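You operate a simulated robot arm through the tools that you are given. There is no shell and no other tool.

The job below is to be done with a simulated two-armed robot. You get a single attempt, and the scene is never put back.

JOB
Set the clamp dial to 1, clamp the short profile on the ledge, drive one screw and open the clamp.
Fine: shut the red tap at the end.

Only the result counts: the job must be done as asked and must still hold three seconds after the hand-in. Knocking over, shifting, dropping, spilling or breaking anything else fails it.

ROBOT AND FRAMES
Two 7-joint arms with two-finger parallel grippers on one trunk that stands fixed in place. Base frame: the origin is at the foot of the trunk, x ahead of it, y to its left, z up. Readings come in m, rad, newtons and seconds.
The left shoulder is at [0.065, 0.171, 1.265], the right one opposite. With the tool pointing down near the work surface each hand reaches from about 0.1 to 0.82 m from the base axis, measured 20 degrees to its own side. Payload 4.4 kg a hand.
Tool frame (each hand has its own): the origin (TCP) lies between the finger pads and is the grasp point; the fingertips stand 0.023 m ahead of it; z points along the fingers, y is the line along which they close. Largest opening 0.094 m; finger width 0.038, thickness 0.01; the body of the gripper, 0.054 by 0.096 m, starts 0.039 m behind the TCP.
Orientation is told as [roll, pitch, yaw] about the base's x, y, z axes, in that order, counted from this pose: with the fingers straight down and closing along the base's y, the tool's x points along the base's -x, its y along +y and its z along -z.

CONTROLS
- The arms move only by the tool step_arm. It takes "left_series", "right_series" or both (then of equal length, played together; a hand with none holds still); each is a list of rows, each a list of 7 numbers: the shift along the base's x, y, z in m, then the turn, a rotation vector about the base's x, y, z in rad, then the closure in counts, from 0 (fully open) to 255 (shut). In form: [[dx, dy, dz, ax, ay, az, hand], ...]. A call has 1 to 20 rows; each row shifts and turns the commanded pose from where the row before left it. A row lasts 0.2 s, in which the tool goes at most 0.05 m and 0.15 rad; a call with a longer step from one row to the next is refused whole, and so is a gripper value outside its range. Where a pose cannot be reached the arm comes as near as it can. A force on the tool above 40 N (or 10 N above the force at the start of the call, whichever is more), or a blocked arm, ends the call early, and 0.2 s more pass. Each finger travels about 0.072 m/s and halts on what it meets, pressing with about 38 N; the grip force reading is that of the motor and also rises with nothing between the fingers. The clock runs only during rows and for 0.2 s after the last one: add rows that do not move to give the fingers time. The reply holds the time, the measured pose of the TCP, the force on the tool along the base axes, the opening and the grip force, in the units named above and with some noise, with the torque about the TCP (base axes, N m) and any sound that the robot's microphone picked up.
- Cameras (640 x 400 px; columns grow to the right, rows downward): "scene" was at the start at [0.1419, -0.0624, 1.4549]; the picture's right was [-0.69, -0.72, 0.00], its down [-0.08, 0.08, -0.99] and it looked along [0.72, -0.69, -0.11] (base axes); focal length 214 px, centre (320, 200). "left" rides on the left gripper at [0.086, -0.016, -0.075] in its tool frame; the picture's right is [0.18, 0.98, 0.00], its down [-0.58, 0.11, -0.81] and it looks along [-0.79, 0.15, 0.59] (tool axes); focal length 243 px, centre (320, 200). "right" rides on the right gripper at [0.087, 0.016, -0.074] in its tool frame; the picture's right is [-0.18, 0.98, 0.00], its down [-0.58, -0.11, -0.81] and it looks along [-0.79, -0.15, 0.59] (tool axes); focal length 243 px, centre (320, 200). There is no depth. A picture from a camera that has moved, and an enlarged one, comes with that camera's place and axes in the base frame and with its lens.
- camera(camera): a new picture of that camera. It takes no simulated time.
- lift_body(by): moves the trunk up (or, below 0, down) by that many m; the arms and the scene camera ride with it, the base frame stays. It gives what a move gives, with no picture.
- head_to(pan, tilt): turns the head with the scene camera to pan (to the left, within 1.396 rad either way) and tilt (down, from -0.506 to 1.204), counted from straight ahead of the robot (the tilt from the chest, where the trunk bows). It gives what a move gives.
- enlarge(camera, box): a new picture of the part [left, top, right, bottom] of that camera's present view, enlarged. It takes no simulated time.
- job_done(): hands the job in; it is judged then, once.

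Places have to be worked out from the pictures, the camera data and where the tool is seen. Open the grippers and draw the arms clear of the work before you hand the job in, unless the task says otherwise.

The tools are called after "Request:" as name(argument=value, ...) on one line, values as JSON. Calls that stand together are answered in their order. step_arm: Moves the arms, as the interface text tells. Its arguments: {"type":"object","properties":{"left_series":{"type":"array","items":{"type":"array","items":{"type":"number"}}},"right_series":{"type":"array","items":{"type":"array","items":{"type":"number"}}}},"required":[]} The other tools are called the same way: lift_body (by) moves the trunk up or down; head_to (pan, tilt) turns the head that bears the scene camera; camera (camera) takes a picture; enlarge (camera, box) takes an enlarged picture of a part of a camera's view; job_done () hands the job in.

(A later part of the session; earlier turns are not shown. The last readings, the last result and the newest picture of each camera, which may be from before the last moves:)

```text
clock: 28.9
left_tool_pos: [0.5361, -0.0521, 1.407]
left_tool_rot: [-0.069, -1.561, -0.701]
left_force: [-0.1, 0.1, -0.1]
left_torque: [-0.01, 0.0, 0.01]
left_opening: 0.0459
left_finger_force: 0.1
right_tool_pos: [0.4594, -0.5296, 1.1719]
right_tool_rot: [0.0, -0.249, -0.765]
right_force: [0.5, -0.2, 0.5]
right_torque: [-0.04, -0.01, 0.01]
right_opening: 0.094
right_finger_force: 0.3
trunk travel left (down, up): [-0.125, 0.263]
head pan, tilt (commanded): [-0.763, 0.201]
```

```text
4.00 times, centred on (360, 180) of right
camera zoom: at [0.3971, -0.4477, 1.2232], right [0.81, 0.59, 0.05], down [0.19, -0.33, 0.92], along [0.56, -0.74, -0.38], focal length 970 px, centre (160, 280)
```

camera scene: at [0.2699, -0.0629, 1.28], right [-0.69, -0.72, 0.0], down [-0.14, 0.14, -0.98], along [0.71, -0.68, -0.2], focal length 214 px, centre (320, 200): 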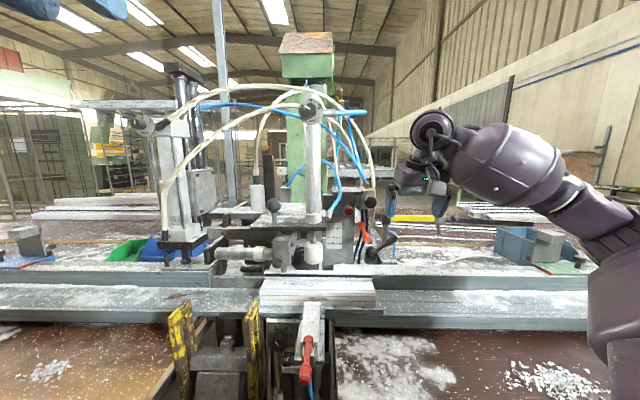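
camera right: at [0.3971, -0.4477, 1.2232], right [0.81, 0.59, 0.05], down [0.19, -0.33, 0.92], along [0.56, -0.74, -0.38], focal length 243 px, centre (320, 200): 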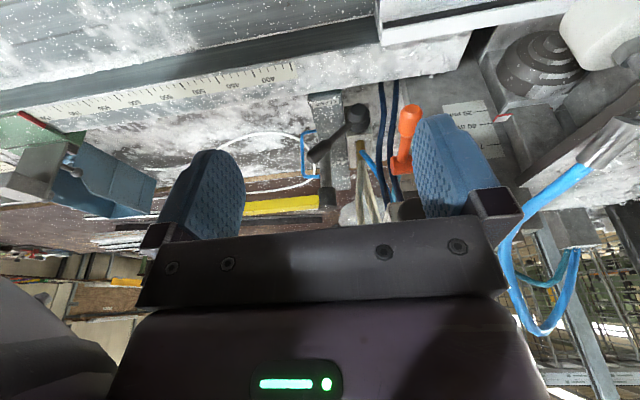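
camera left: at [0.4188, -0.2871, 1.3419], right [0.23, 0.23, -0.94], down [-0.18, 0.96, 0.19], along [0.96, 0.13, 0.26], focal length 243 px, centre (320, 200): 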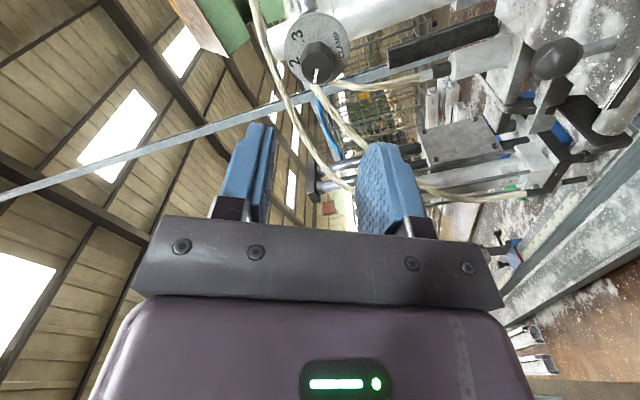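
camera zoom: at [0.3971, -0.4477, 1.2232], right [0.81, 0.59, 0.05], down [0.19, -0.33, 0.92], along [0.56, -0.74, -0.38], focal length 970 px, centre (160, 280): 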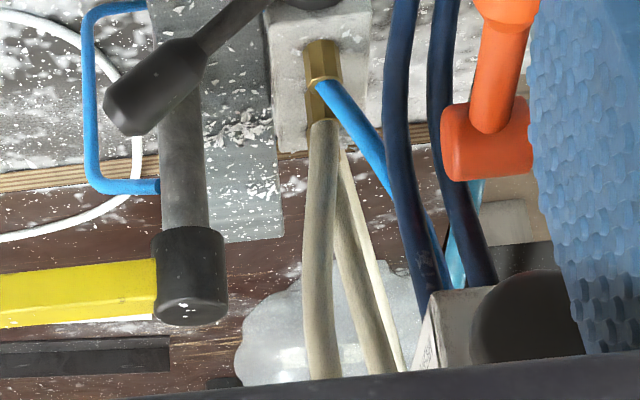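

Triangulation from several views puts the lever axis at about (u 0.032, z 0.957), its handle centre at ≈(0.600,-0.712,1.003), 33° above horizontal right, with the CLAMP block's top just below it – so it can only swing up and to the left. I turn the right wrist a quarter so the fingers will close front-to-back on the handle, leaning the hand away from the post.

Request:
step_arm(right_series=[[0, 0, 0.02, 0.086, 0.09, 0, 60], [0, 0, 0.02, 0.086, 0.09, 0, 100], [0, 0, 0, 0, 0, 0.1428, 130], [0, 0, 0, 0, 0, 0.1428, 130], [0, 0, 0, 0, 0, 0.1428, 130], [0, 0, 0, 0, 0, 0.1428, 130], [0, 0, 0, 0, 0, 0.1428, 130], [0, 0, 0, 0, 0, 0.1428, 130], [0, 0, 0, 0, 0, 0.1428, 130], [0, 0, 0, 0, 0, 0.1428, 130], [0, 0, 0, 0, 0, 0.1428, 130], [0, 0, 0, 0, 0, 0.1428, 130], [0, 0, 0, 0, 0, 0.1428, 130], [0, 0, 0, -0.1, -0.105, 0, 130], [0, 0, 0, -0.1, -0.105, 0, 130], [0, 0, 0, -0.1, -0.105, 0, 130], [0, 0, 0, 0, 0, 0, 130]])

Request:
camera(camera="right")

Request:
camera(camera="scene")

```text
clock: 32.5
left_tool_pos: [0.5375, -0.0531, 1.4062]
left_tool_rot: [-0.142, -1.557, -0.629]
left_force: [0.1, -0.7, 0.1]
left_torque: [-0.02, 0.0, -0.02]
left_opening: 0.0458
left_finger_force: 0.1
right_tool_pos: [0.4447, -0.3768, 1.1782]
right_tool_rot: [-0.435, -0.001, 0.807]
right_force: [0.5, 0.1, -0.1]
right_torque: [-0.03, -0.02, 0.01]
right_opening: 0.0459
right_finger_force: 0.1
right hand out of reach, approached as far as the arm can: row 9, 10, 11, 12, 13
trunk travel left (down, up): [-0.125, 0.263]
head pan, tilt (commanded): [-0.763, 0.201]
```

```text
taken
camera right: at [0.3516, -0.4069, 1.2384], right [-0.51, 0.75, -0.42], down [0.23, 0.59, 0.78], along [0.83, 0.31, -0.47], focal length 243 px, centre (320, 200)
```

right: 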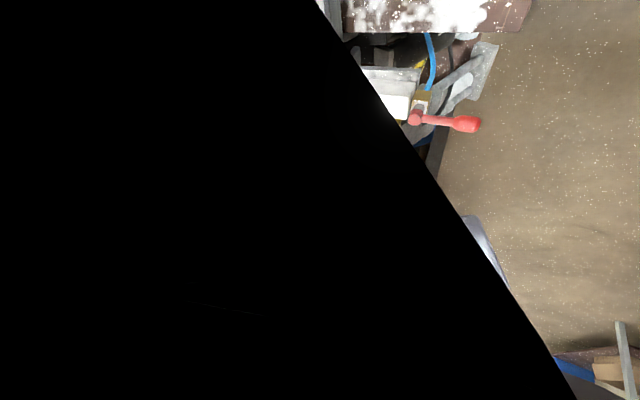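

```text
taken
camera scene: at [0.2708, -0.0631, 1.2795], right [-0.69, -0.72, 0.0], down [-0.14, 0.14, -0.98], along [0.71, -0.68, -0.2], focal length 214 px, centre (320, 200)
```

scene: 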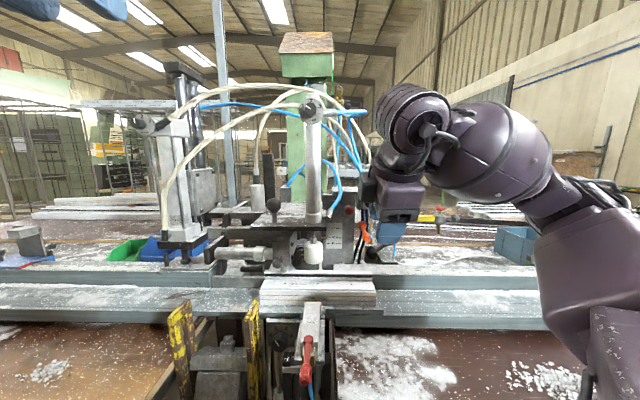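

The wrist orientation came out as wanted though the arm drifted toward the body while turning. I move the hand to the right (along the ledge) to u≈0.12 and see whether it tracks in this orientation.

Request:
step_arm(right_series=[[-0.0268, -0.028, 0.005, 0, 0, 0, 130], [-0.0268, -0.028, 0.005, 0, 0, 0, 130], [-0.0268, -0.028, 0.005, 0, 0, 0, 130], [-0.0268, -0.028, 0.005, 0, 0, 0, 130], [0, 0, 0, 0, 0, 0, 130]])

Request:
camera(camera="right")

Request:
camera(camera="scene")

```text
clock: 33.7
left_tool_pos: [0.5369, -0.0522, 1.406]
left_tool_rot: [-0.123, -1.56, -0.646]
left_force: [0.3, -0.4, 0.7]
left_torque: [0.02, 0.0, -0.01]
left_opening: 0.0462
left_finger_force: 0.1
right_tool_pos: [0.3657, -0.3819, 1.1865]
right_tool_rot: [-0.434, 0.001, 0.808]
right_force: [0.2, 0.0, 0.2]
right_torque: [-0.06, 0.0, -0.01]
right_opening: 0.046
right_finger_force: 0.0
right hand out of reach, approached as far as the arm can: row 1, 2, 3, 4
trunk travel left (down, up): [-0.125, 0.263]
head pan, tilt (commanded): [-0.763, 0.201]
```

```text
taken
camera right: at [0.2717, -0.411, 1.2468], right [-0.52, 0.75, -0.41], down [0.23, 0.59, 0.78], along [0.83, 0.31, -0.47], focal length 243 px, centre (320, 200)
```

right: 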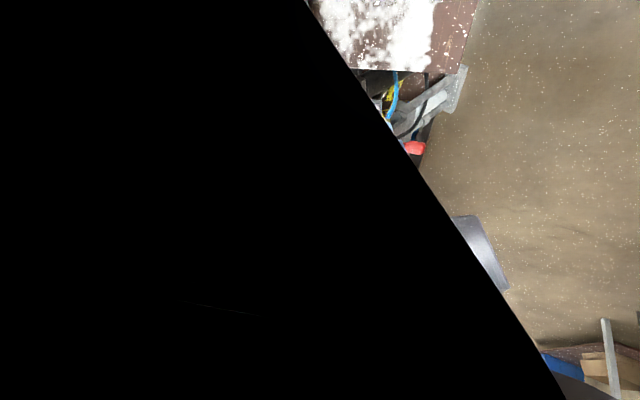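

```text
taken
camera scene: at [0.2701, -0.0627, 1.2798], right [-0.69, -0.72, 0.0], down [-0.14, 0.14, -0.98], along [0.71, -0.68, -0.2], focal length 214 px, centre (320, 200)
```

scene: 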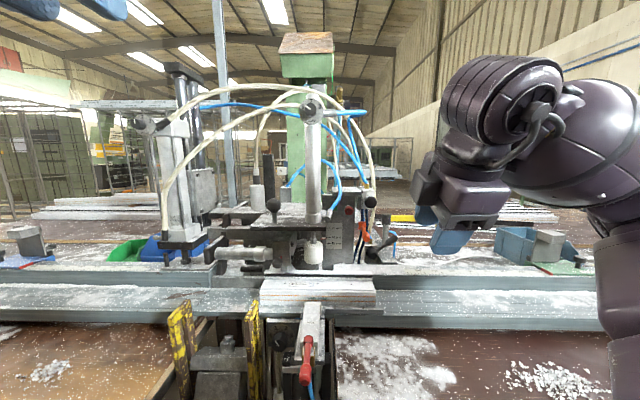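

That wrist orientation is outside the arm's range over there, so I undo it (untilt, yaw back) and will instead lean the hand sideways so open fingers straddle the handle from the upper right.

Request:
step_arm(right_series=[[0.01, 0, 0.005, 0.1, 0.105, 0, 130], [0.01, 0, 0.005, 0.1, 0.105, 0, 130], [0.01, 0, 0.005, 0.1, 0.105, 0, 130], [0.005, -0.01, 0, 0, 0, -0.1428, 130], [0.005, -0.01, 0, 0, 0, -0.1428, 130], [0.005, -0.01, 0, 0, 0, -0.1428, 130], [0.005, -0.01, 0, 0, 0, -0.1428, 130], [0.005, -0.01, 0, 0, 0, -0.1428, 130], [0.005, -0.01, 0, 0, 0, -0.1428, 130], [0.005, -0.01, 0, 0, 0, -0.1428, 130], [0.005, -0.01, 0, 0, 0, -0.1428, 130], [0.005, -0.01, 0, 0, 0, -0.1428, 130], [0.005, -0.01, 0, 0, 0, -0.1428, 130], [0.005, -0.01, 0, 0, 0, -0.1428, 130], [0, 0, 0, 0, 0, 0, 130]])

Request:
camera(camera="scene")

Request:
camera(camera="right")

```text
clock: 36.9
left_tool_pos: [0.5384, -0.0513, 1.4068]
left_tool_rot: [-0.117, -1.559, -0.652]
left_force: [0.0, 0.0, 0.2]
left_torque: [-0.02, 0.01, -0.01]
left_opening: 0.0462
left_finger_force: 0.1
right_tool_pos: [0.4502, -0.489, 1.1999]
right_tool_rot: [-0.001, 0.002, -0.769]
right_force: [-0.7, -0.1, -1.0]
right_torque: [0.0, 0.0, -0.02]
right_opening: 0.046
right_finger_force: 0.2
right hand out of reach, approached as far as the arm can: row 3
trunk travel left (down, up): [-0.125, 0.263]
head pan, tilt (commanded): [-0.763, 0.201]
```

```text
taken
camera scene: at [0.2703, -0.063, 1.2797], right [-0.69, -0.72, 0.0], down [-0.14, 0.14, -0.98], along [0.71, -0.68, -0.2], focal length 214 px, centre (320, 200)
```

scene: 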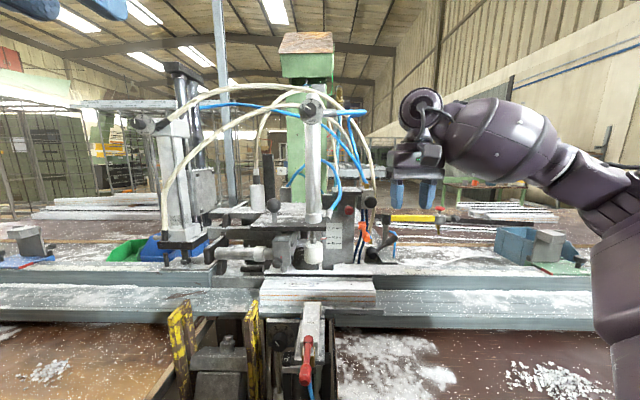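

```text
taken
camera right: at [0.3998, -0.4165, 1.2744], right [0.81, 0.58, 0.0], down [0.34, -0.48, 0.81], along [0.47, -0.66, -0.59], focal length 243 px, centre (320, 200)
```

right: 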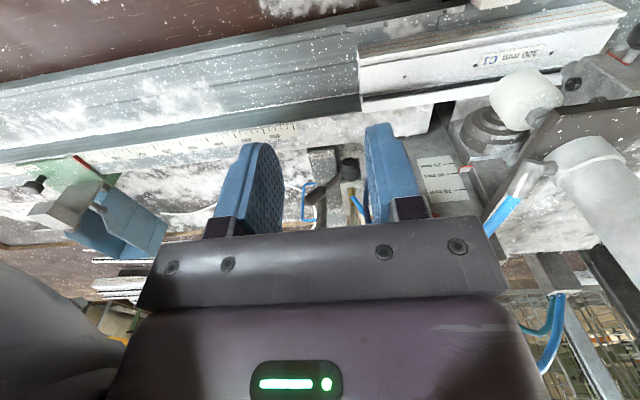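

Back to a clean pose at (0.450,-0.489,1.200). Now I shift right and lean the hand about the ledge-normal axis by ~40°, with a slight forward tilt.

Request:
step_arm(right_series=[[-0.015, -0.0157, 0, -0.1, -0.105, 0, 110], [-0.015, -0.0157, 0, 0.1012, -0.0967, 0, 100], [-0.015, -0.0157, 0, 0.1012, -0.0967, 0, 100], [-0.015, -0.0157, 0, 0.1012, -0.0967, 0, 100], [-0.015, -0.0157, 0, 0.1012, -0.0967, 0, 100], [-0.015, -0.0157, 0, 0.1012, -0.0967, 0, 100], [0, 0, 0, 0, 0, 0, 100]])

Request:
camera(camera="scene")

Request:
camera(camera="right")

```text
clock: 38.5
left_tool_pos: [0.536, -0.0518, 1.4056]
left_tool_rot: [-0.13, -1.56, -0.64]
left_force: [-0.3, 0.5, -0.7]
left_torque: [-0.03, 0.01, 0.05]
left_opening: 0.046
left_finger_force: 0.1
right_tool_pos: [0.361, -0.5817, 1.1991]
right_tool_rot: [0.706, -0.109, -0.857]
right_force: [-0.3, 0.5, -0.1]
right_torque: [-0.02, 0.01, 0.0]
right_opening: 0.0569
right_finger_force: 0.1
trunk travel left (down, up): [-0.125, 0.263]
head pan, tilt (commanded): [-0.763, 0.201]
```

```text
taken
camera scene: at [0.2704, -0.0628, 1.2797], right [-0.69, -0.72, 0.0], down [-0.14, 0.14, -0.98], along [0.71, -0.68, -0.2], focal length 214 px, centre (320, 200)
```

scene: 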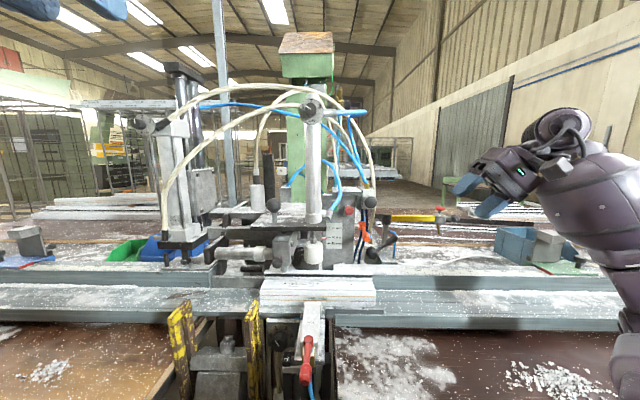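

```text
taken
camera right: at [0.2725, -0.5347, 1.2568], right [0.64, 0.4, 0.65], down [-0.12, -0.79, 0.6], along [0.76, -0.46, -0.46], focal length 243 px, centre (320, 200)
```

right: 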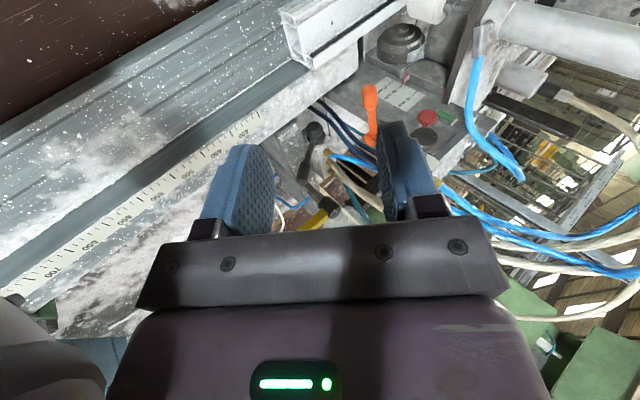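

The lean works (tool axis points left-down, fingers open along the perpendicular to the handle). I move forward toward the lever, keeping high, and check the view.

Request:
step_arm(right_series=[[0.0292, -0.0266, -0.0083, 0, 0, 0, 120], [0.0292, -0.0266, -0.0083, 0, 0, 0, 125], [0.0292, -0.0266, -0.0083, 0, 0, 0, 125], [0.0292, -0.0266, -0.0083, 0, 0, 0, 125], [0.0292, -0.0266, -0.0083, 0, 0, 0, 125], [0.0292, -0.0266, -0.0083, 0, 0, 0, 125], [0, 0, 0, 0, 0, 0, 125]])

Request:
camera(camera="right")

Request:
camera(camera="scene")

Request:
enlarge(camera="right", box=[220, 60, 420, 200])

```text
clock: 40.1
left_tool_pos: [0.5378, -0.0515, 1.4053]
left_tool_rot: [-0.085, -1.559, -0.686]
left_force: [0.0, 0.3, -0.1]
left_torque: [0.06, -0.02, 0.01]
left_opening: 0.0461
left_finger_force: 0.0
right_tool_pos: [0.536, -0.7429, 1.1507]
right_tool_rot: [0.706, -0.111, -0.857]
right_force: [0.1, -0.1, -0.4]
right_torque: [0.01, -0.04, -0.03]
right_opening: 0.048
right_finger_force: 0.0
trunk travel left (down, up): [-0.125, 0.263]
head pan, tilt (commanded): [-0.763, 0.201]
```

```text
taken
camera right: at [0.4478, -0.695, 1.2073], right [0.64, 0.4, 0.65], down [-0.12, -0.79, 0.6], along [0.76, -0.46, -0.46], focal length 243 px, centre (320, 200)
```

right: 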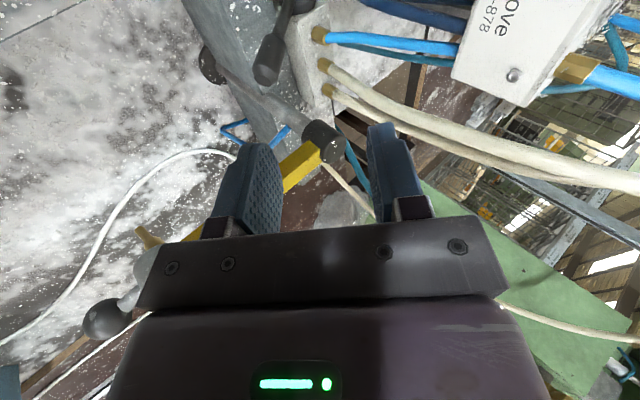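

```text
taken
camera scene: at [0.27, -0.063, 1.2799], right [-0.69, -0.72, 0.0], down [-0.14, 0.14, -0.98], along [0.71, -0.68, -0.2], focal length 214 px, centre (320, 200)
```

scene: 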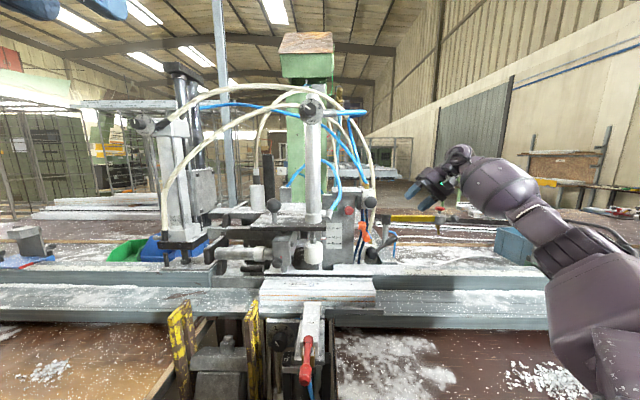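

```text
2.86 times, centred on (320, 130) of right
camera zoom: at [0.4478, -0.695, 1.2073], right [0.64, 0.4, 0.65], down [-0.12, -0.79, 0.6], along [0.76, -0.46, -0.46], focal length 693 px, centre (320, 400)
```

zoom: 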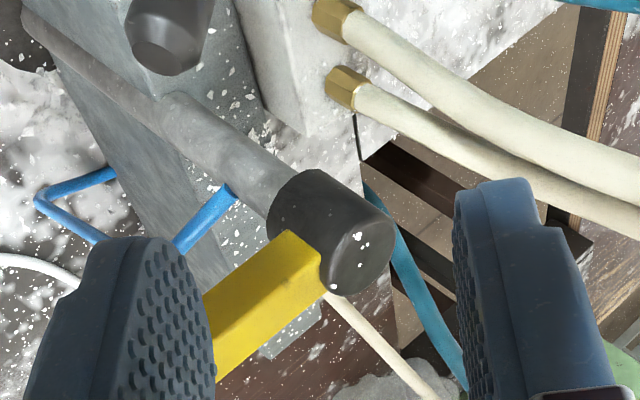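

A text is visible on the side of the black mushroom valve; I enlarge it.

Request:
enlarge(camera="right", box=[430, 0, 590, 110])

Request:
enlarge(camera="right", box=[180, 0, 340, 110])

```text
3.64 times, centred on (510, 55) of right
camera zoom: at [0.4478, -0.695, 1.2073], right [0.64, 0.4, 0.65], down [-0.12, -0.79, 0.6], along [0.76, -0.46, -0.46], focal length 882 px, centre (-371, 727)
```

zoom: 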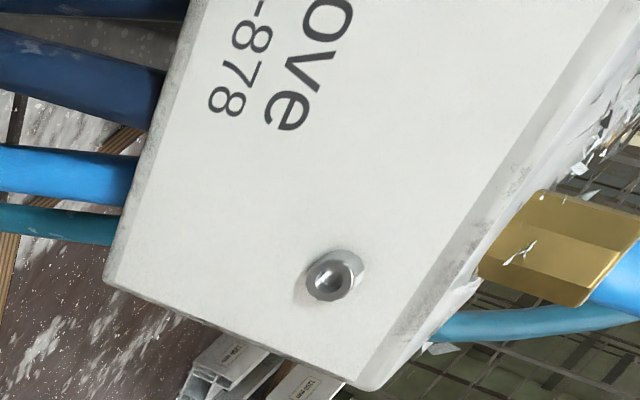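

```text
3.64 times, centred on (260, 55) of right
camera zoom: at [0.4478, -0.695, 1.2073], right [0.64, 0.4, 0.65], down [-0.12, -0.79, 0.6], along [0.76, -0.46, -0.46], focal length 882 px, centre (538, 727)
```

zoom: 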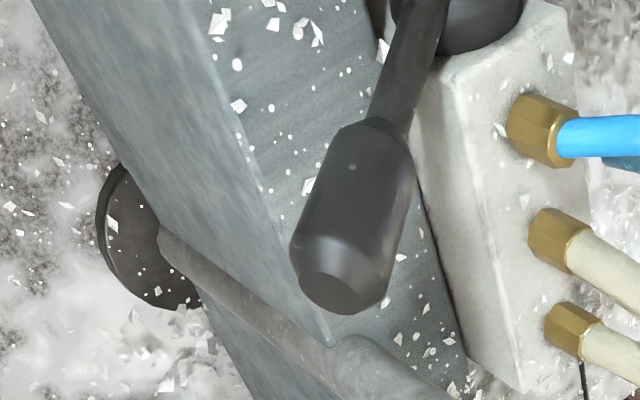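

The text is just a brand/part number. The new view confirms the lever handle centre at ≈(0.599,-0.714,1.002), lever ~40° above horizontal. I go to a stand-off just outside the handle's end, along the tool axis.

Request:
step_arm(right_series=[[0.0098, -0.001, -0.0438, 0, 0, 0, 130], [0.0098, -0.001, -0.0438, 0, 0, 0, 130], [0, 0, 0, 0, 0, 0, 130]])

Request:
camera(camera="right")

Request:
enlarge(camera="right", box=[220, 60, 420, 200])

Request:
enlarge(camera="scene", box=[340, 170, 468, 270])

```text
clock: 40.9
left_tool_pos: [0.5366, -0.0519, 1.4061]
left_tool_rot: [-0.09, -1.561, -0.681]
left_force: [-0.6, -0.3, -0.2]
left_torque: [-0.01, -0.02, 0.02]
left_opening: 0.046
left_finger_force: 0.1
right_tool_pos: [0.557, -0.7439, 1.0629]
right_tool_rot: [0.707, -0.11, -0.855]
right_force: [-0.8, 0.2, 0.4]
right_torque: [0.01, -0.03, 0.0]
right_opening: 0.046
right_finger_force: 0.0
trunk travel left (down, up): [-0.125, 0.263]
head pan, tilt (commanded): [-0.763, 0.201]
```

```text
taken
camera right: at [0.4685, -0.6966, 1.1198], right [0.64, 0.4, 0.65], down [-0.12, -0.79, 0.6], along [0.76, -0.46, -0.46], focal length 243 px, centre (320, 200)
```

right: 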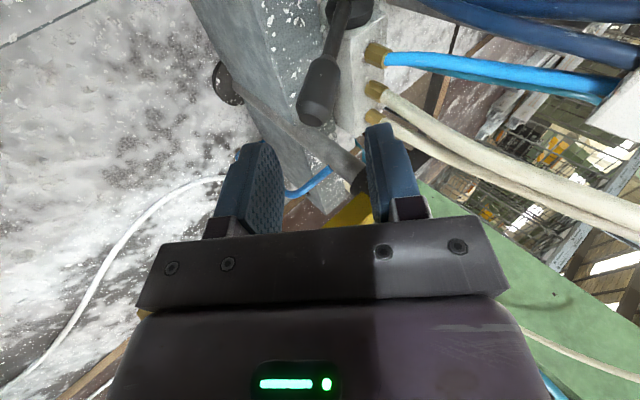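

```text
2.86 times, centred on (320, 130) of right
camera zoom: at [0.4685, -0.6966, 1.1198], right [0.64, 0.4, 0.65], down [-0.12, -0.79, 0.6], along [0.76, -0.46, -0.46], focal length 693 px, centre (320, 400)
```

zoom: 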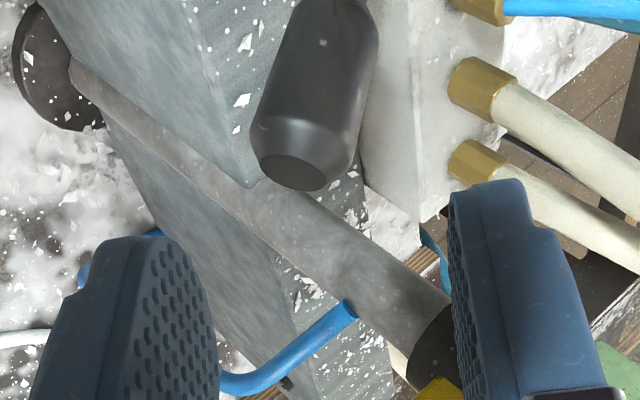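

```text
4.00 times, centred on (404, 220) of scene
camera zoom: at [0.2699, -0.0628, 1.28], right [-0.69, -0.72, 0.0], down [-0.14, 0.14, -0.98], along [0.71, -0.68, -0.2], focal length 858 px, centre (-16, 120)
```

zoom: 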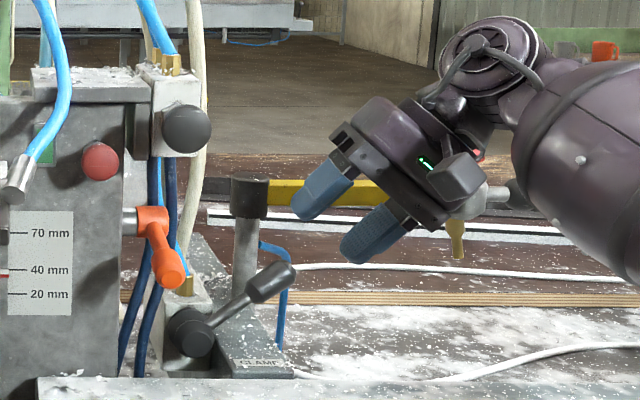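

The handle's end lies between the fingers, about 6 mm toward the lower one. I slide in along the tool axis with that small correction so the handle is caged.

Request:
step_arm(right_series=[[0.0146, 0.0093, -0.0239, 0, 0, 0, 130], [0.0146, 0.0093, -0.0239, 0, 0, 0, 130], [0, 0, 0, 0, 0, 0, 130]])

Request:
enlarge(camera="right", box=[220, 60, 420, 200])

Request:
enlarge(camera="scene", box=[340, 170, 468, 270])

```text
clock: 41.7
left_tool_pos: [0.5368, -0.0513, 1.4063]
left_tool_rot: [-0.096, -1.56, -0.673]
left_force: [-0.2, 0.4, 0.4]
left_torque: [0.02, 0.02, 0.01]
left_opening: 0.0461
left_finger_force: 0.0
right_tool_pos: [0.5847, -0.7254, 1.0151]
right_tool_rot: [0.705, -0.109, -0.857]
right_force: [0.5, 0.2, -0.6]
right_torque: [0.01, -0.01, -0.02]
right_opening: 0.0461
right_finger_force: 0.0
trunk travel left (down, up): [-0.125, 0.263]
head pan, tilt (commanded): [-0.763, 0.201]
```

```text
2.86 times, centred on (320, 130) of right
camera zoom: at [0.497, -0.6781, 1.0716], right [0.64, 0.4, 0.65], down [-0.12, -0.79, 0.6], along [0.76, -0.46, -0.46], focal length 693 px, centre (320, 400)
```

zoom: 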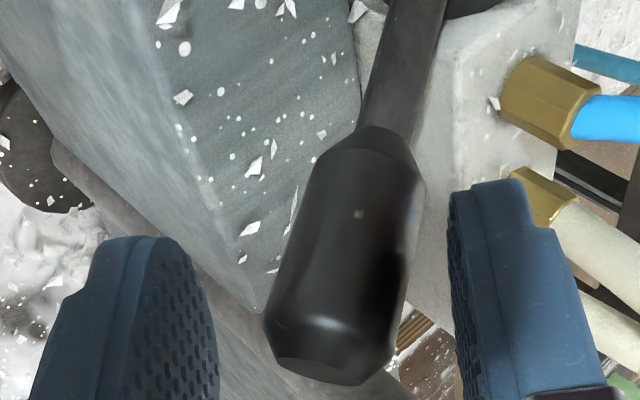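

```text
4.00 times, centred on (404, 220) of scene
camera zoom: at [0.2701, -0.0629, 1.2799], right [-0.69, -0.72, 0.0], down [-0.14, 0.14, -0.98], along [0.71, -0.68, -0.2], focal length 858 px, centre (-16, 120)
```

zoom: 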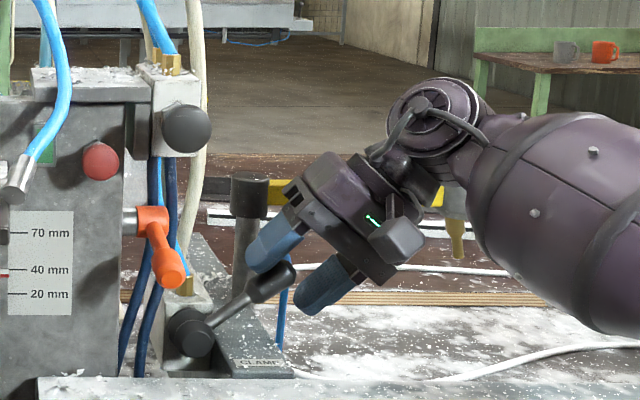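

The handle is caged between the fingers. I now sweep the hand along an arc about the lever hub, up and to the left, in small steps with the force guard.

Request:
step_arm(right_series=[[0.0068, 0.0157, 0.0168, 0, 0, 0, 130], [0.0131, 0.0137, 0.0128, 0, 0, 0, 130], [0, 0, 0, 0, 0, 0, 130]])

Request:
enlarge(camera="scene", box=[340, 170, 468, 270])

Request:
enlarge(camera="scene", box=[250, 225, 378, 305])

Request:
enlarge(camera="right", box=[220, 60, 420, 200])

```text
clock: 42.3
left_tool_pos: [0.5367, -0.0539, 1.4057]
left_tool_rot: [-0.066, -1.558, -0.707]
left_force: [0.8, 1.0, -0.5]
left_torque: [-0.01, 0.04, -0.02]
left_opening: 0.0462
left_finger_force: 0.0
right_tool_pos: [0.594, -0.7124, 1.0271]
right_tool_rot: [0.686, -0.098, -0.874]
right_force: [-16.7, -26.9, -11.8]
right_torque: [-0.57, 0.42, -0.16]
right_opening: 0.0598
right_finger_force: 15.0
trunk travel left (down, up): [-0.125, 0.263]
head pan, tilt (commanded): [-0.763, 0.201]
stopped in row 2 (right hand): the force on the tool passed its limit at 47 N (the readings are from after the stop); the commanded pose is now the measured one
```

```text
4.00 times, centred on (404, 220) of scene
camera zoom: at [0.2702, -0.065, 1.2794], right [-0.69, -0.72, 0.0], down [-0.14, 0.14, -0.98], along [0.71, -0.68, -0.2], focal length 858 px, centre (-16, 120)
```

zoom: 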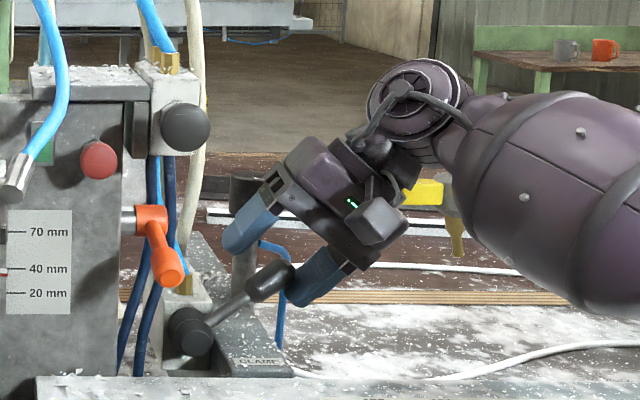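

```text
5.00 times, centred on (314, 265) of scene
camera zoom: at [0.2702, -0.065, 1.2794], right [-0.69, -0.72, 0.0], down [-0.14, 0.14, -0.98], along [0.71, -0.68, -0.2], focal length 1072 px, centre (350, -125)
```

zoom: 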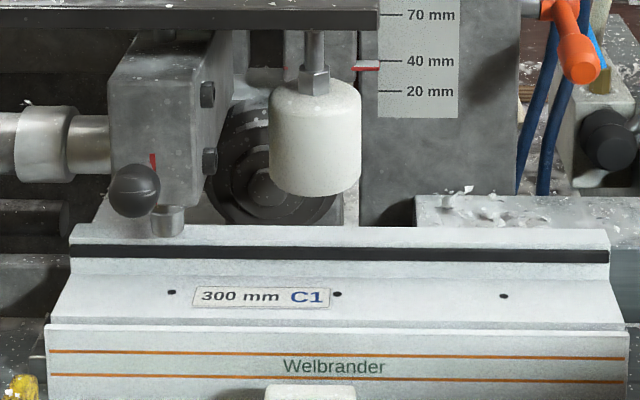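

```text
2.86 times, centred on (320, 130) of right
camera zoom: at [0.5073, -0.6628, 1.0853], right [0.66, 0.39, 0.64], down [-0.12, -0.79, 0.61], along [0.74, -0.48, -0.47], focal length 693 px, centre (320, 400)
```

zoom: 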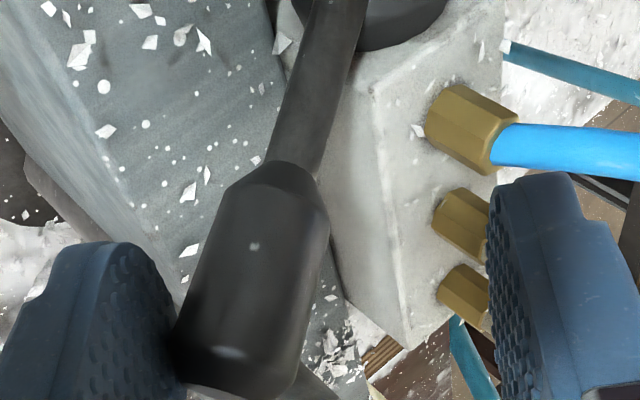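

The lever did not give: the finger was pushed back with 47 N, so it is already at its upper stop, and it must travel downward toward the CLAMP label. I back out of the cage, then close the fingers to press it down from above.

Request:
step_arm(right_series=[[-0.0062, -0.0065, -0.008, 0.004, -0.023, 0.017, 130], [-0.0163, -0.0109, 0.0227, 0, 0, 0, 130], [-0.0163, -0.0109, 0.0227, 0, 0, 0, 130], [0, 0, 0, 0, 0, 0, 180], [0, 0, 0, 0, 0, 0, 255], [0, 0, 0, 0, 0, 0, 255], [0, 0, 0, 0, 0, 0, 255]])

Request:
enlarge(camera="right", box=[220, 60, 420, 200])

Request:
enlarge(camera="scene", box=[340, 170, 468, 270])

```text
clock: 43.9
left_tool_pos: [0.5367, -0.052, 1.4055]
left_tool_rot: [-0.111, -1.561, -0.657]
left_force: [0.3, -0.1, -0.1]
left_torque: [0.0, 0.0, -0.01]
left_opening: 0.0463
left_finger_force: 0.0
right_tool_pos: [0.5559, -0.736, 1.0688]
right_tool_rot: [0.714, -0.113, -0.852]
right_force: [0.6, 0.3, 0.9]
right_torque: [0.01, 0.02, 0.03]
right_opening: 0.0002
right_finger_force: 37.6
trunk travel left (down, up): [-0.125, 0.263]
head pan, tilt (commanded): [-0.763, 0.201]
```

```text
2.86 times, centred on (320, 130) of right
camera zoom: at [0.4676, -0.6887, 1.126], right [0.63, 0.41, 0.66], down [-0.12, -0.79, 0.6], along [0.77, -0.46, -0.45], focal length 693 px, centre (320, 400)
```

zoom: 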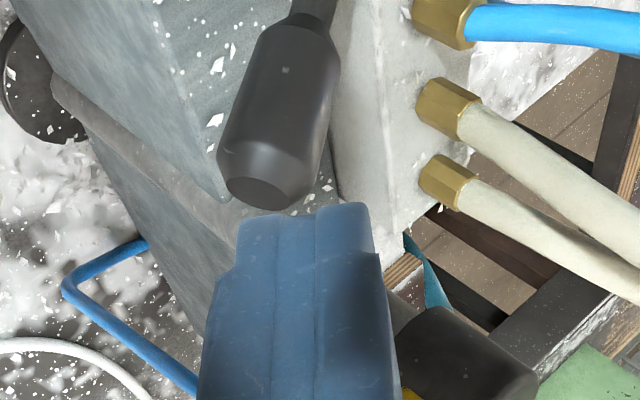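

```text
4.00 times, centred on (404, 220) of scene
camera zoom: at [0.2703, -0.063, 1.2798], right [-0.69, -0.72, 0.0], down [-0.14, 0.14, -0.98], along [0.71, -0.68, -0.2], focal length 858 px, centre (-16, 120)
```

zoom: 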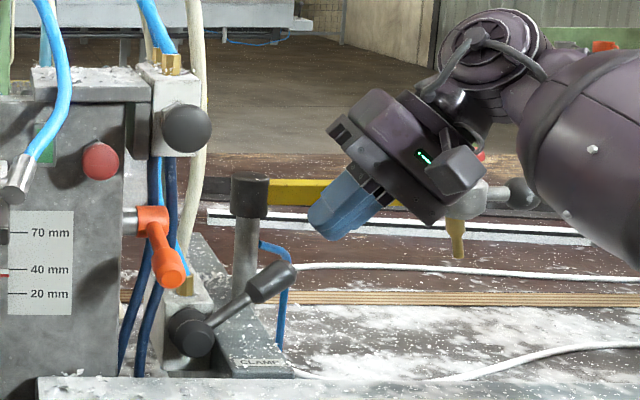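

Lever unchanged. I place the closed fingertips just above the handle's outer end, then press down along the arc in small steps.

Request:
step_arm(right_series=[[0.0251, 0.0082, -0.0034, 0, 0, 0, 255], [0, 0, 0, 0, 0, 0, 255]])

Request:
enlarge(camera="right", box=[220, 60, 420, 200])

Request:
enlarge(camera="scene", box=[340, 170, 468, 270])

```text
clock: 44.5
left_tool_pos: [0.5359, -0.0515, 1.4063]
left_tool_rot: [-0.085, -1.56, -0.681]
left_force: [-0.7, 0.4, -0.4]
left_torque: [0.02, -0.01, 0.02]
left_opening: 0.046
left_finger_force: 0.1
right_tool_pos: [0.5824, -0.7277, 1.0671]
right_tool_rot: [0.715, -0.113, -0.852]
right_force: [1.2, -0.1, -0.1]
right_torque: [-0.02, -0.02, -0.04]
right_opening: 0.0
right_finger_force: 37.9
trunk travel left (down, up): [-0.125, 0.263]
head pan, tilt (commanded): [-0.763, 0.201]
```

```text
2.86 times, centred on (320, 130) of right
camera zoom: at [0.4932, -0.6802, 1.1233], right [0.63, 0.41, 0.66], down [-0.12, -0.79, 0.6], along [0.77, -0.46, -0.45], focal length 693 px, centre (320, 400)
```

zoom: 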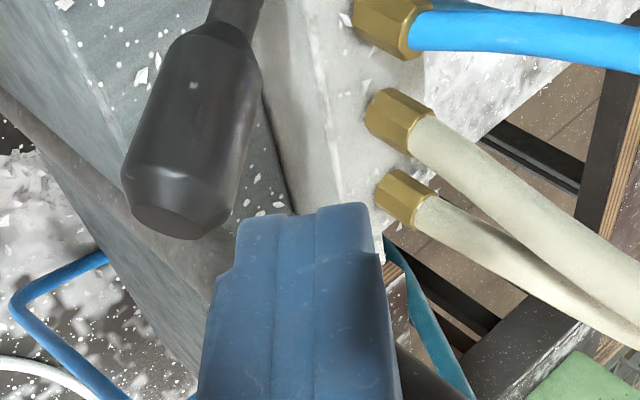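

```text
4.00 times, centred on (404, 220) of scene
camera zoom: at [0.27, -0.063, 1.2799], right [-0.69, -0.72, 0.0], down [-0.14, 0.14, -0.98], along [0.71, -0.68, -0.2], focal length 858 px, centre (-16, 120)
```

zoom: 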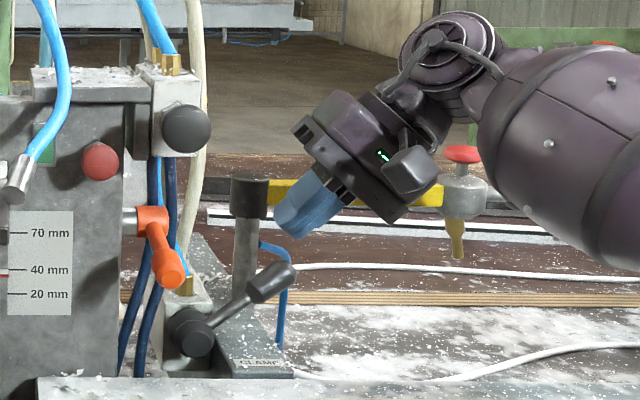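

The closed fingertips are ~2 cm above the handle end. I press down along the lever's arc.

Request:
step_arm(right_series=[[0, 0, -0.012, 0, 0, 0, 255], [0, 0, -0.012, 0, 0, 0, 255], [-0.003, -0.003, -0.012, 0, 0, 0, 255], [-0.002, -0.002, -0.012, 0, 0, 0, 255]])

Request:
enlarge(camera="scene", box=[340, 170, 468, 270])

Request:
enlarge(camera="scene", box=[250, 225, 378, 305])

Request:
enlarge(camera="right", box=[220, 60, 420, 200])

```text
clock: 45.4
left_tool_pos: [0.5347, -0.0511, 1.4062]
left_tool_rot: [-0.079, -1.56, -0.693]
left_force: [0.2, -0.2, 0.4]
left_torque: [-0.04, -0.04, 0.02]
left_opening: 0.0457
left_finger_force: 0.0
right_tool_pos: [0.5816, -0.7268, 1.0414]
right_tool_rot: [0.735, -0.138, -0.848]
right_force: [-3.1, -0.7, 27.9]
right_torque: [0.0, -0.22, -0.01]
right_opening: 0.0
right_finger_force: 38.2
trunk travel left (down, up): [-0.125, 0.263]
head pan, tilt (commanded): [-0.763, 0.201]
stopped in row 4 (right hand): the force on the tool passed its limit at 47 N (the readings are from after the stop); the commanded pose is now the measured one
```

```text
4.00 times, centred on (404, 220) of scene
camera zoom: at [0.269, -0.0621, 1.2804], right [-0.69, -0.72, 0.0], down [-0.14, 0.14, -0.98], along [0.71, -0.68, -0.2], focal length 858 px, centre (-16, 120)
```

zoom: 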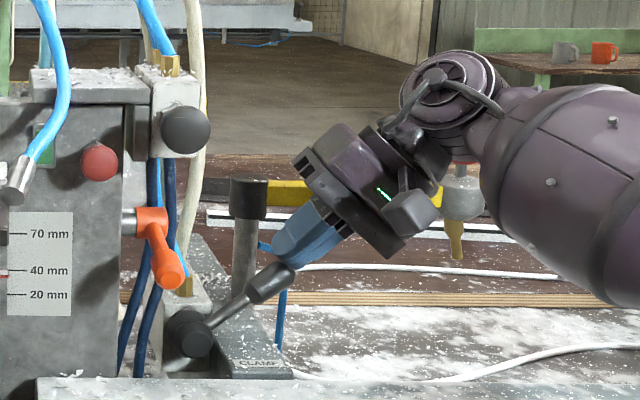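

```text
5.00 times, centred on (314, 265) of scene
camera zoom: at [0.269, -0.0621, 1.2804], right [-0.69, -0.72, 0.0], down [-0.14, 0.14, -0.98], along [0.71, -0.68, -0.2], focal length 1072 px, centre (350, -125)
```

zoom: 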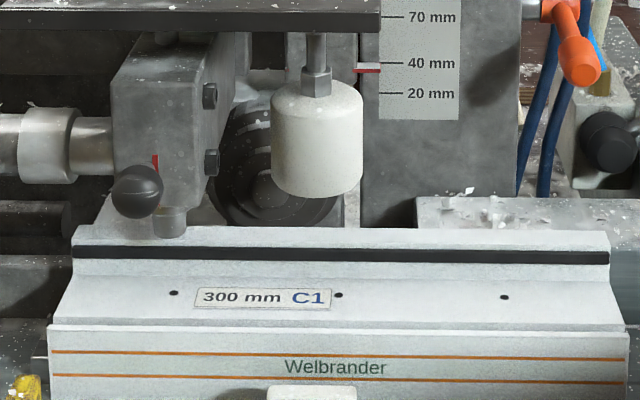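

```text
2.86 times, centred on (320, 130) of right
camera zoom: at [0.4904, -0.6816, 1.0938], right [0.61, 0.41, 0.68], down [-0.13, -0.79, 0.6], along [0.78, -0.45, -0.42], focal length 693 px, centre (320, 400)
```

zoom: 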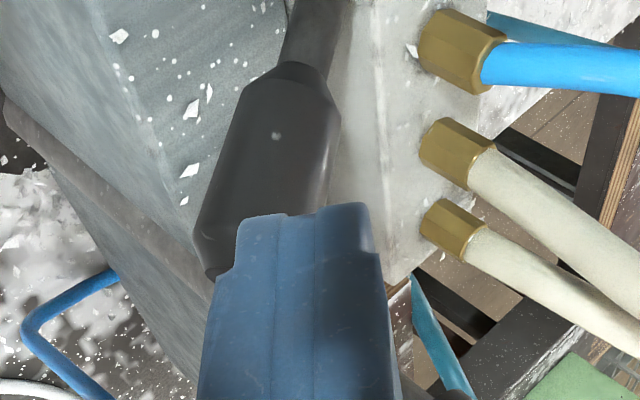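

Pressing down with 47 N did not move it either. I ease off and study the hub and the rest of the controls more closely before forcing anything.

Request:
step_arm(right_series=[[0, 0, 0.02, 0, 0, 0, 255], [0, 0, 0.02, 0, 0, 0, 255], [-0.012, -0.008, 0.02, 0, 0, 0, 255]])

Request:
enlarge(camera="scene", box=[360, 230, 408, 268])

Request:
enlarge(camera="right", box=[220, 0, 380, 120])

Request:
enlarge(camera="scene", box=[340, 185, 388, 225])

```text
clock: 46.2
left_tool_pos: [0.5384, -0.052, 1.405]
left_tool_rot: [-0.145, -1.559, -0.624]
left_force: [-0.8, -0.5, -0.3]
left_torque: [0.01, -0.01, 0.01]
left_opening: 0.0463
left_finger_force: 0.1
right_tool_pos: [0.5684, -0.7369, 1.0931]
right_tool_rot: [0.725, -0.126, -0.848]
right_force: [-0.3, -0.3, 0.6]
right_torque: [0.01, 0.01, -0.01]
right_opening: 0.0
right_finger_force: 38.0
trunk travel left (down, up): [-0.125, 0.263]
head pan, tilt (commanded): [-0.763, 0.201]
```

```text
10.53 times, centred on (384, 249) of scene
camera zoom: at [0.2705, -0.0628, 1.2796], right [-0.69, -0.72, 0.0], down [-0.14, 0.14, -0.98], along [0.71, -0.68, -0.2], focal length 2258 px, centre (-354, -316)
```

zoom: 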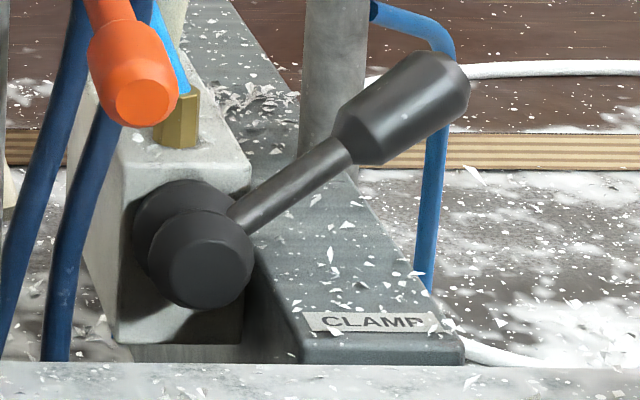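

```text
3.33 times, centred on (300, 60) of right
camera zoom: at [0.4788, -0.6913, 1.1471], right [0.62, 0.41, 0.67], down [-0.13, -0.79, 0.6], along [0.78, -0.45, -0.44], focal length 809 px, centre (387, 667)
```

zoom: 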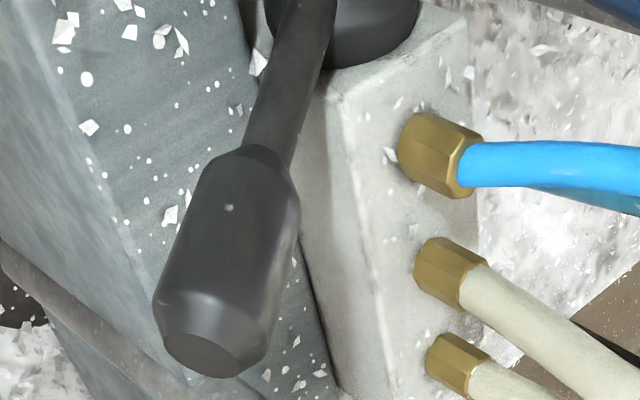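

```text
10.00 times, centred on (364, 205) of scene
camera zoom: at [0.2705, -0.0628, 1.2796], right [-0.69, -0.72, 0.0], down [-0.14, 0.14, -0.98], along [0.71, -0.68, -0.2], focal length 2145 px, centre (-120, 150)
```

zoom: 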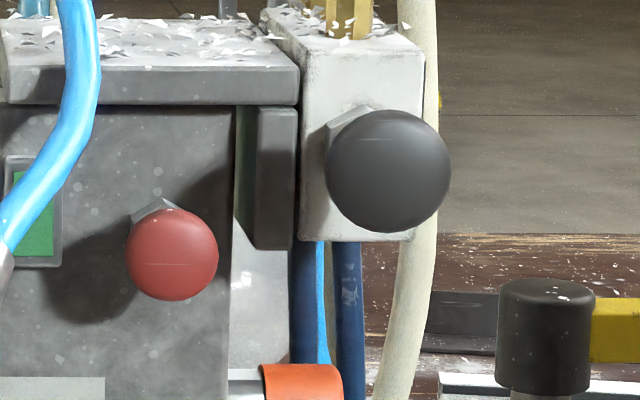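

Refined: the lever leans back, hub at (u 0.032, v 0.90, z 0.967), handle from (0.606,-0.695,0.992) to (0.589,-0.730,1.010). I will grip the handle itself and feel in which direction it gives; first open the fingers and line up again.

Request:
step_arm(right_series=[[-0.01, -0.006, 0.01, 0, 0, 0, 200], [0, 0, 0, 0, 0, 0, 130], [0, 0, 0, 0, 0, 0, 130], [0, 0, 0, 0, 0, 0, 130]])

Request:
enlarge(camera="right", box=[220, 60, 420, 200])

```text
clock: 47.2
left_tool_pos: [0.5366, -0.0519, 1.406]
left_tool_rot: [-0.126, -1.558, -0.644]
left_force: [0.4, 0.8, -0.3]
left_torque: [0.0, -0.03, 0.01]
left_opening: 0.0463
left_finger_force: 0.0
right_tool_pos: [0.5582, -0.7443, 1.103]
right_tool_rot: [0.726, -0.128, -0.849]
right_force: [0.0, -0.2, 0.1]
right_torque: [0.03, 0.02, -0.04]
right_opening: 0.0461
right_finger_force: 0.1
trunk travel left (down, up): [-0.125, 0.263]
head pan, tilt (commanded): [-0.763, 0.201]
```

```text
2.86 times, centred on (320, 130) of right
camera zoom: at [0.4687, -0.6975, 1.1575], right [0.62, 0.41, 0.67], down [-0.13, -0.79, 0.6], along [0.78, -0.45, -0.44], focal length 693 px, centre (320, 400)
```

zoom: 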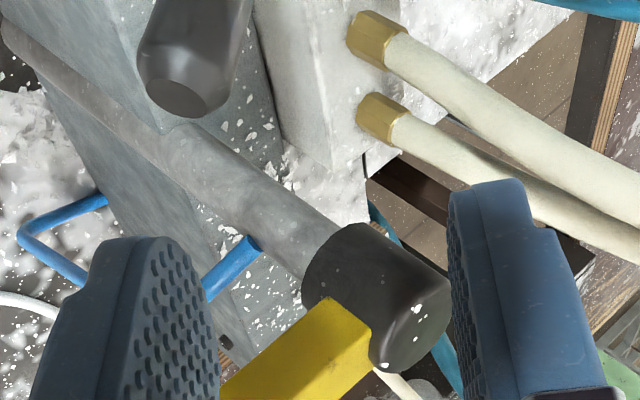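

I line up on the handle axis and slide in along the tool axis to have the pads around the handle's middle.

Request:
step_arm(right_series=[[-0.0028, 0.004, -0.0465, 0, 0, 0, 130], [0.0196, 0.0129, -0.026, 0, 0, 0, 130], [0.0196, 0.0129, -0.026, 0, 0, 0, 130], [0, 0, 0, 0, 0, 0, 130]])

Request:
enlarge(camera="right", box=[220, 60, 420, 200])

Request:
enlarge(camera="scene", box=[340, 170, 468, 270])

```text
clock: 48.2
left_tool_pos: [0.5372, -0.0512, 1.4053]
left_tool_rot: [-0.101, -1.562, -0.667]
left_force: [0.2, -0.7, 0.8]
left_torque: [0.01, 0.0, 0.0]
left_opening: 0.0459
left_finger_force: 0.1
right_tool_pos: [0.5951, -0.7124, 1.005]
right_tool_rot: [0.728, -0.128, -0.848]
right_force: [-0.3, 0.1, 0.5]
right_torque: [-0.06, -0.01, 0.05]
right_opening: 0.0459
right_finger_force: 0.0
trunk travel left (down, up): [-0.125, 0.263]
head pan, tilt (commanded): [-0.763, 0.201]
```

```text
2.86 times, centred on (320, 130) of right
camera zoom: at [0.5047, -0.6668, 1.0593], right [0.62, 0.41, 0.67], down [-0.13, -0.79, 0.6], along [0.78, -0.45, -0.43], focal length 693 px, centre (320, 400)
```

zoom: 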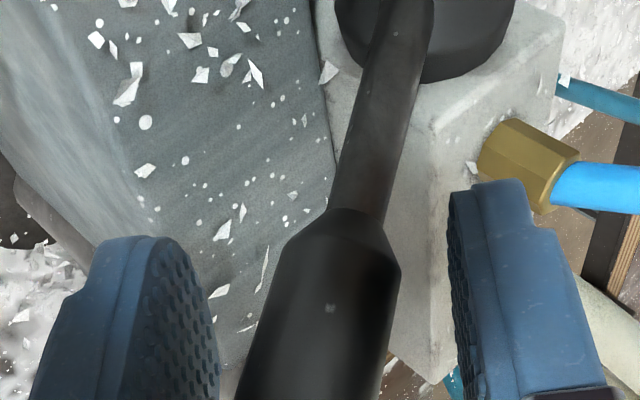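

```text
4.00 times, centred on (404, 220) of scene
camera zoom: at [0.2699, -0.0627, 1.28], right [-0.69, -0.72, 0.0], down [-0.14, 0.14, -0.98], along [0.71, -0.68, -0.2], focal length 858 px, centre (-16, 120)
```

zoom: 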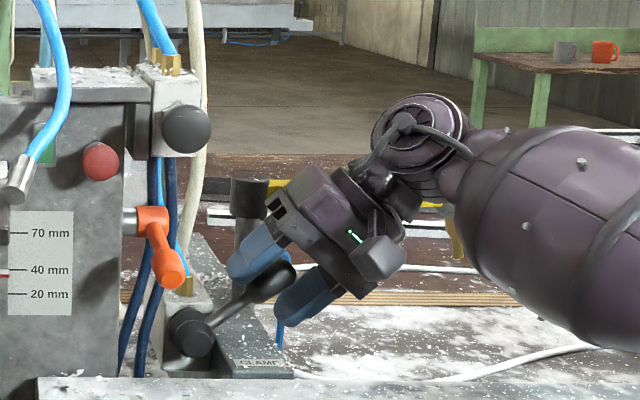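

The handle is well inside the cage. I close the fingers on it.

Request:
step_arm(right_series=[[0, 0, 0, 0, 0, 0, 180], [0, 0, 0, 0, 0, 0, 220], [0, 0, 0, 0, 0, 0, 240], [0, 0, 0, 0, 0, 0, 240]])

Request:
enlarge(camera="right", box=[220, 60, 420, 200])

```text
clock: 49.2
left_tool_pos: [0.5369, -0.0523, 1.4053]
left_tool_rot: [-0.108, -1.557, -0.664]
left_force: [-0.1, -0.4, -0.1]
left_torque: [-0.03, 0.01, 0.0]
left_opening: 0.0461
left_finger_force: 0.0
right_tool_pos: [0.5955, -0.7141, 1.0044]
right_tool_rot: [0.727, -0.126, -0.849]
right_force: [-1.0, -0.6, -2.4]
right_torque: [0.9, -0.51, -0.18]
right_opening: 0.0306
right_finger_force: 45.3
trunk travel left (down, up): [-0.125, 0.263]
head pan, tilt (commanded): [-0.763, 0.201]
```

```text
2.86 times, centred on (320, 130) of right
camera zoom: at [0.5049, -0.6677, 1.0584], right [0.62, 0.41, 0.67], down [-0.13, -0.79, 0.6], along [0.78, -0.45, -0.44], focal length 693 px, centre (320, 400)
```

zoom: 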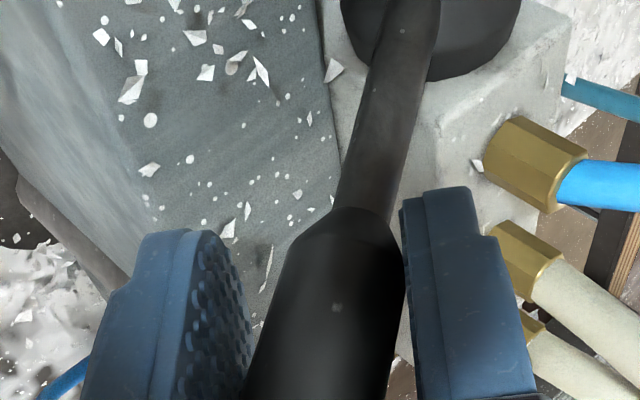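

Gripped (opening 0.031). I try a gentle pull toward the robot (1.2 cm) and read the force.

Request:
step_arm(right_series=[[-0.0029, 0.0028, 0, 0, 0, 0, 240], [-0.0029, 0.0028, 0, 0, 0, 0, 240], [-0.0029, 0.0028, 0, 0, 0, 0, 240]])

Request:
enlarge(camera="right", box=[220, 60, 420, 200])

```text
clock: 50.0
left_tool_pos: [0.5374, -0.0536, 1.4056]
left_tool_rot: [0.011, -1.557, -0.78]
left_force: [0.1, 0.2, 0.5]
left_torque: [0.0, 0.0, -0.02]
left_opening: 0.046
left_finger_force: 0.0
right_tool_pos: [0.5861, -0.7083, 1.0036]
right_tool_rot: [0.728, -0.128, -0.851]
right_force: [3.1, -21.8, 2.0]
right_torque: [0.14, -1.17, -1.08]
right_opening: 0.0312
right_finger_force: 44.9
trunk travel left (down, up): [-0.125, 0.263]
head pan, tilt (commanded): [-0.763, 0.201]
```

```text
2.86 times, centred on (320, 130) of right
camera zoom: at [0.4959, -0.6613, 1.0581], right [0.62, 0.41, 0.67], down [-0.13, -0.79, 0.6], along [0.78, -0.46, -0.43], focal length 693 px, centre (320, 400)
```

zoom: 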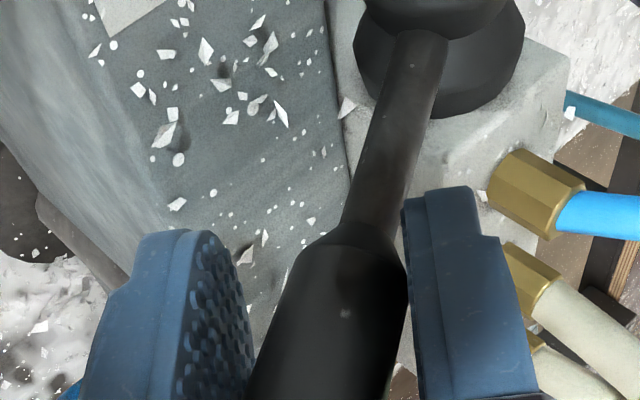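

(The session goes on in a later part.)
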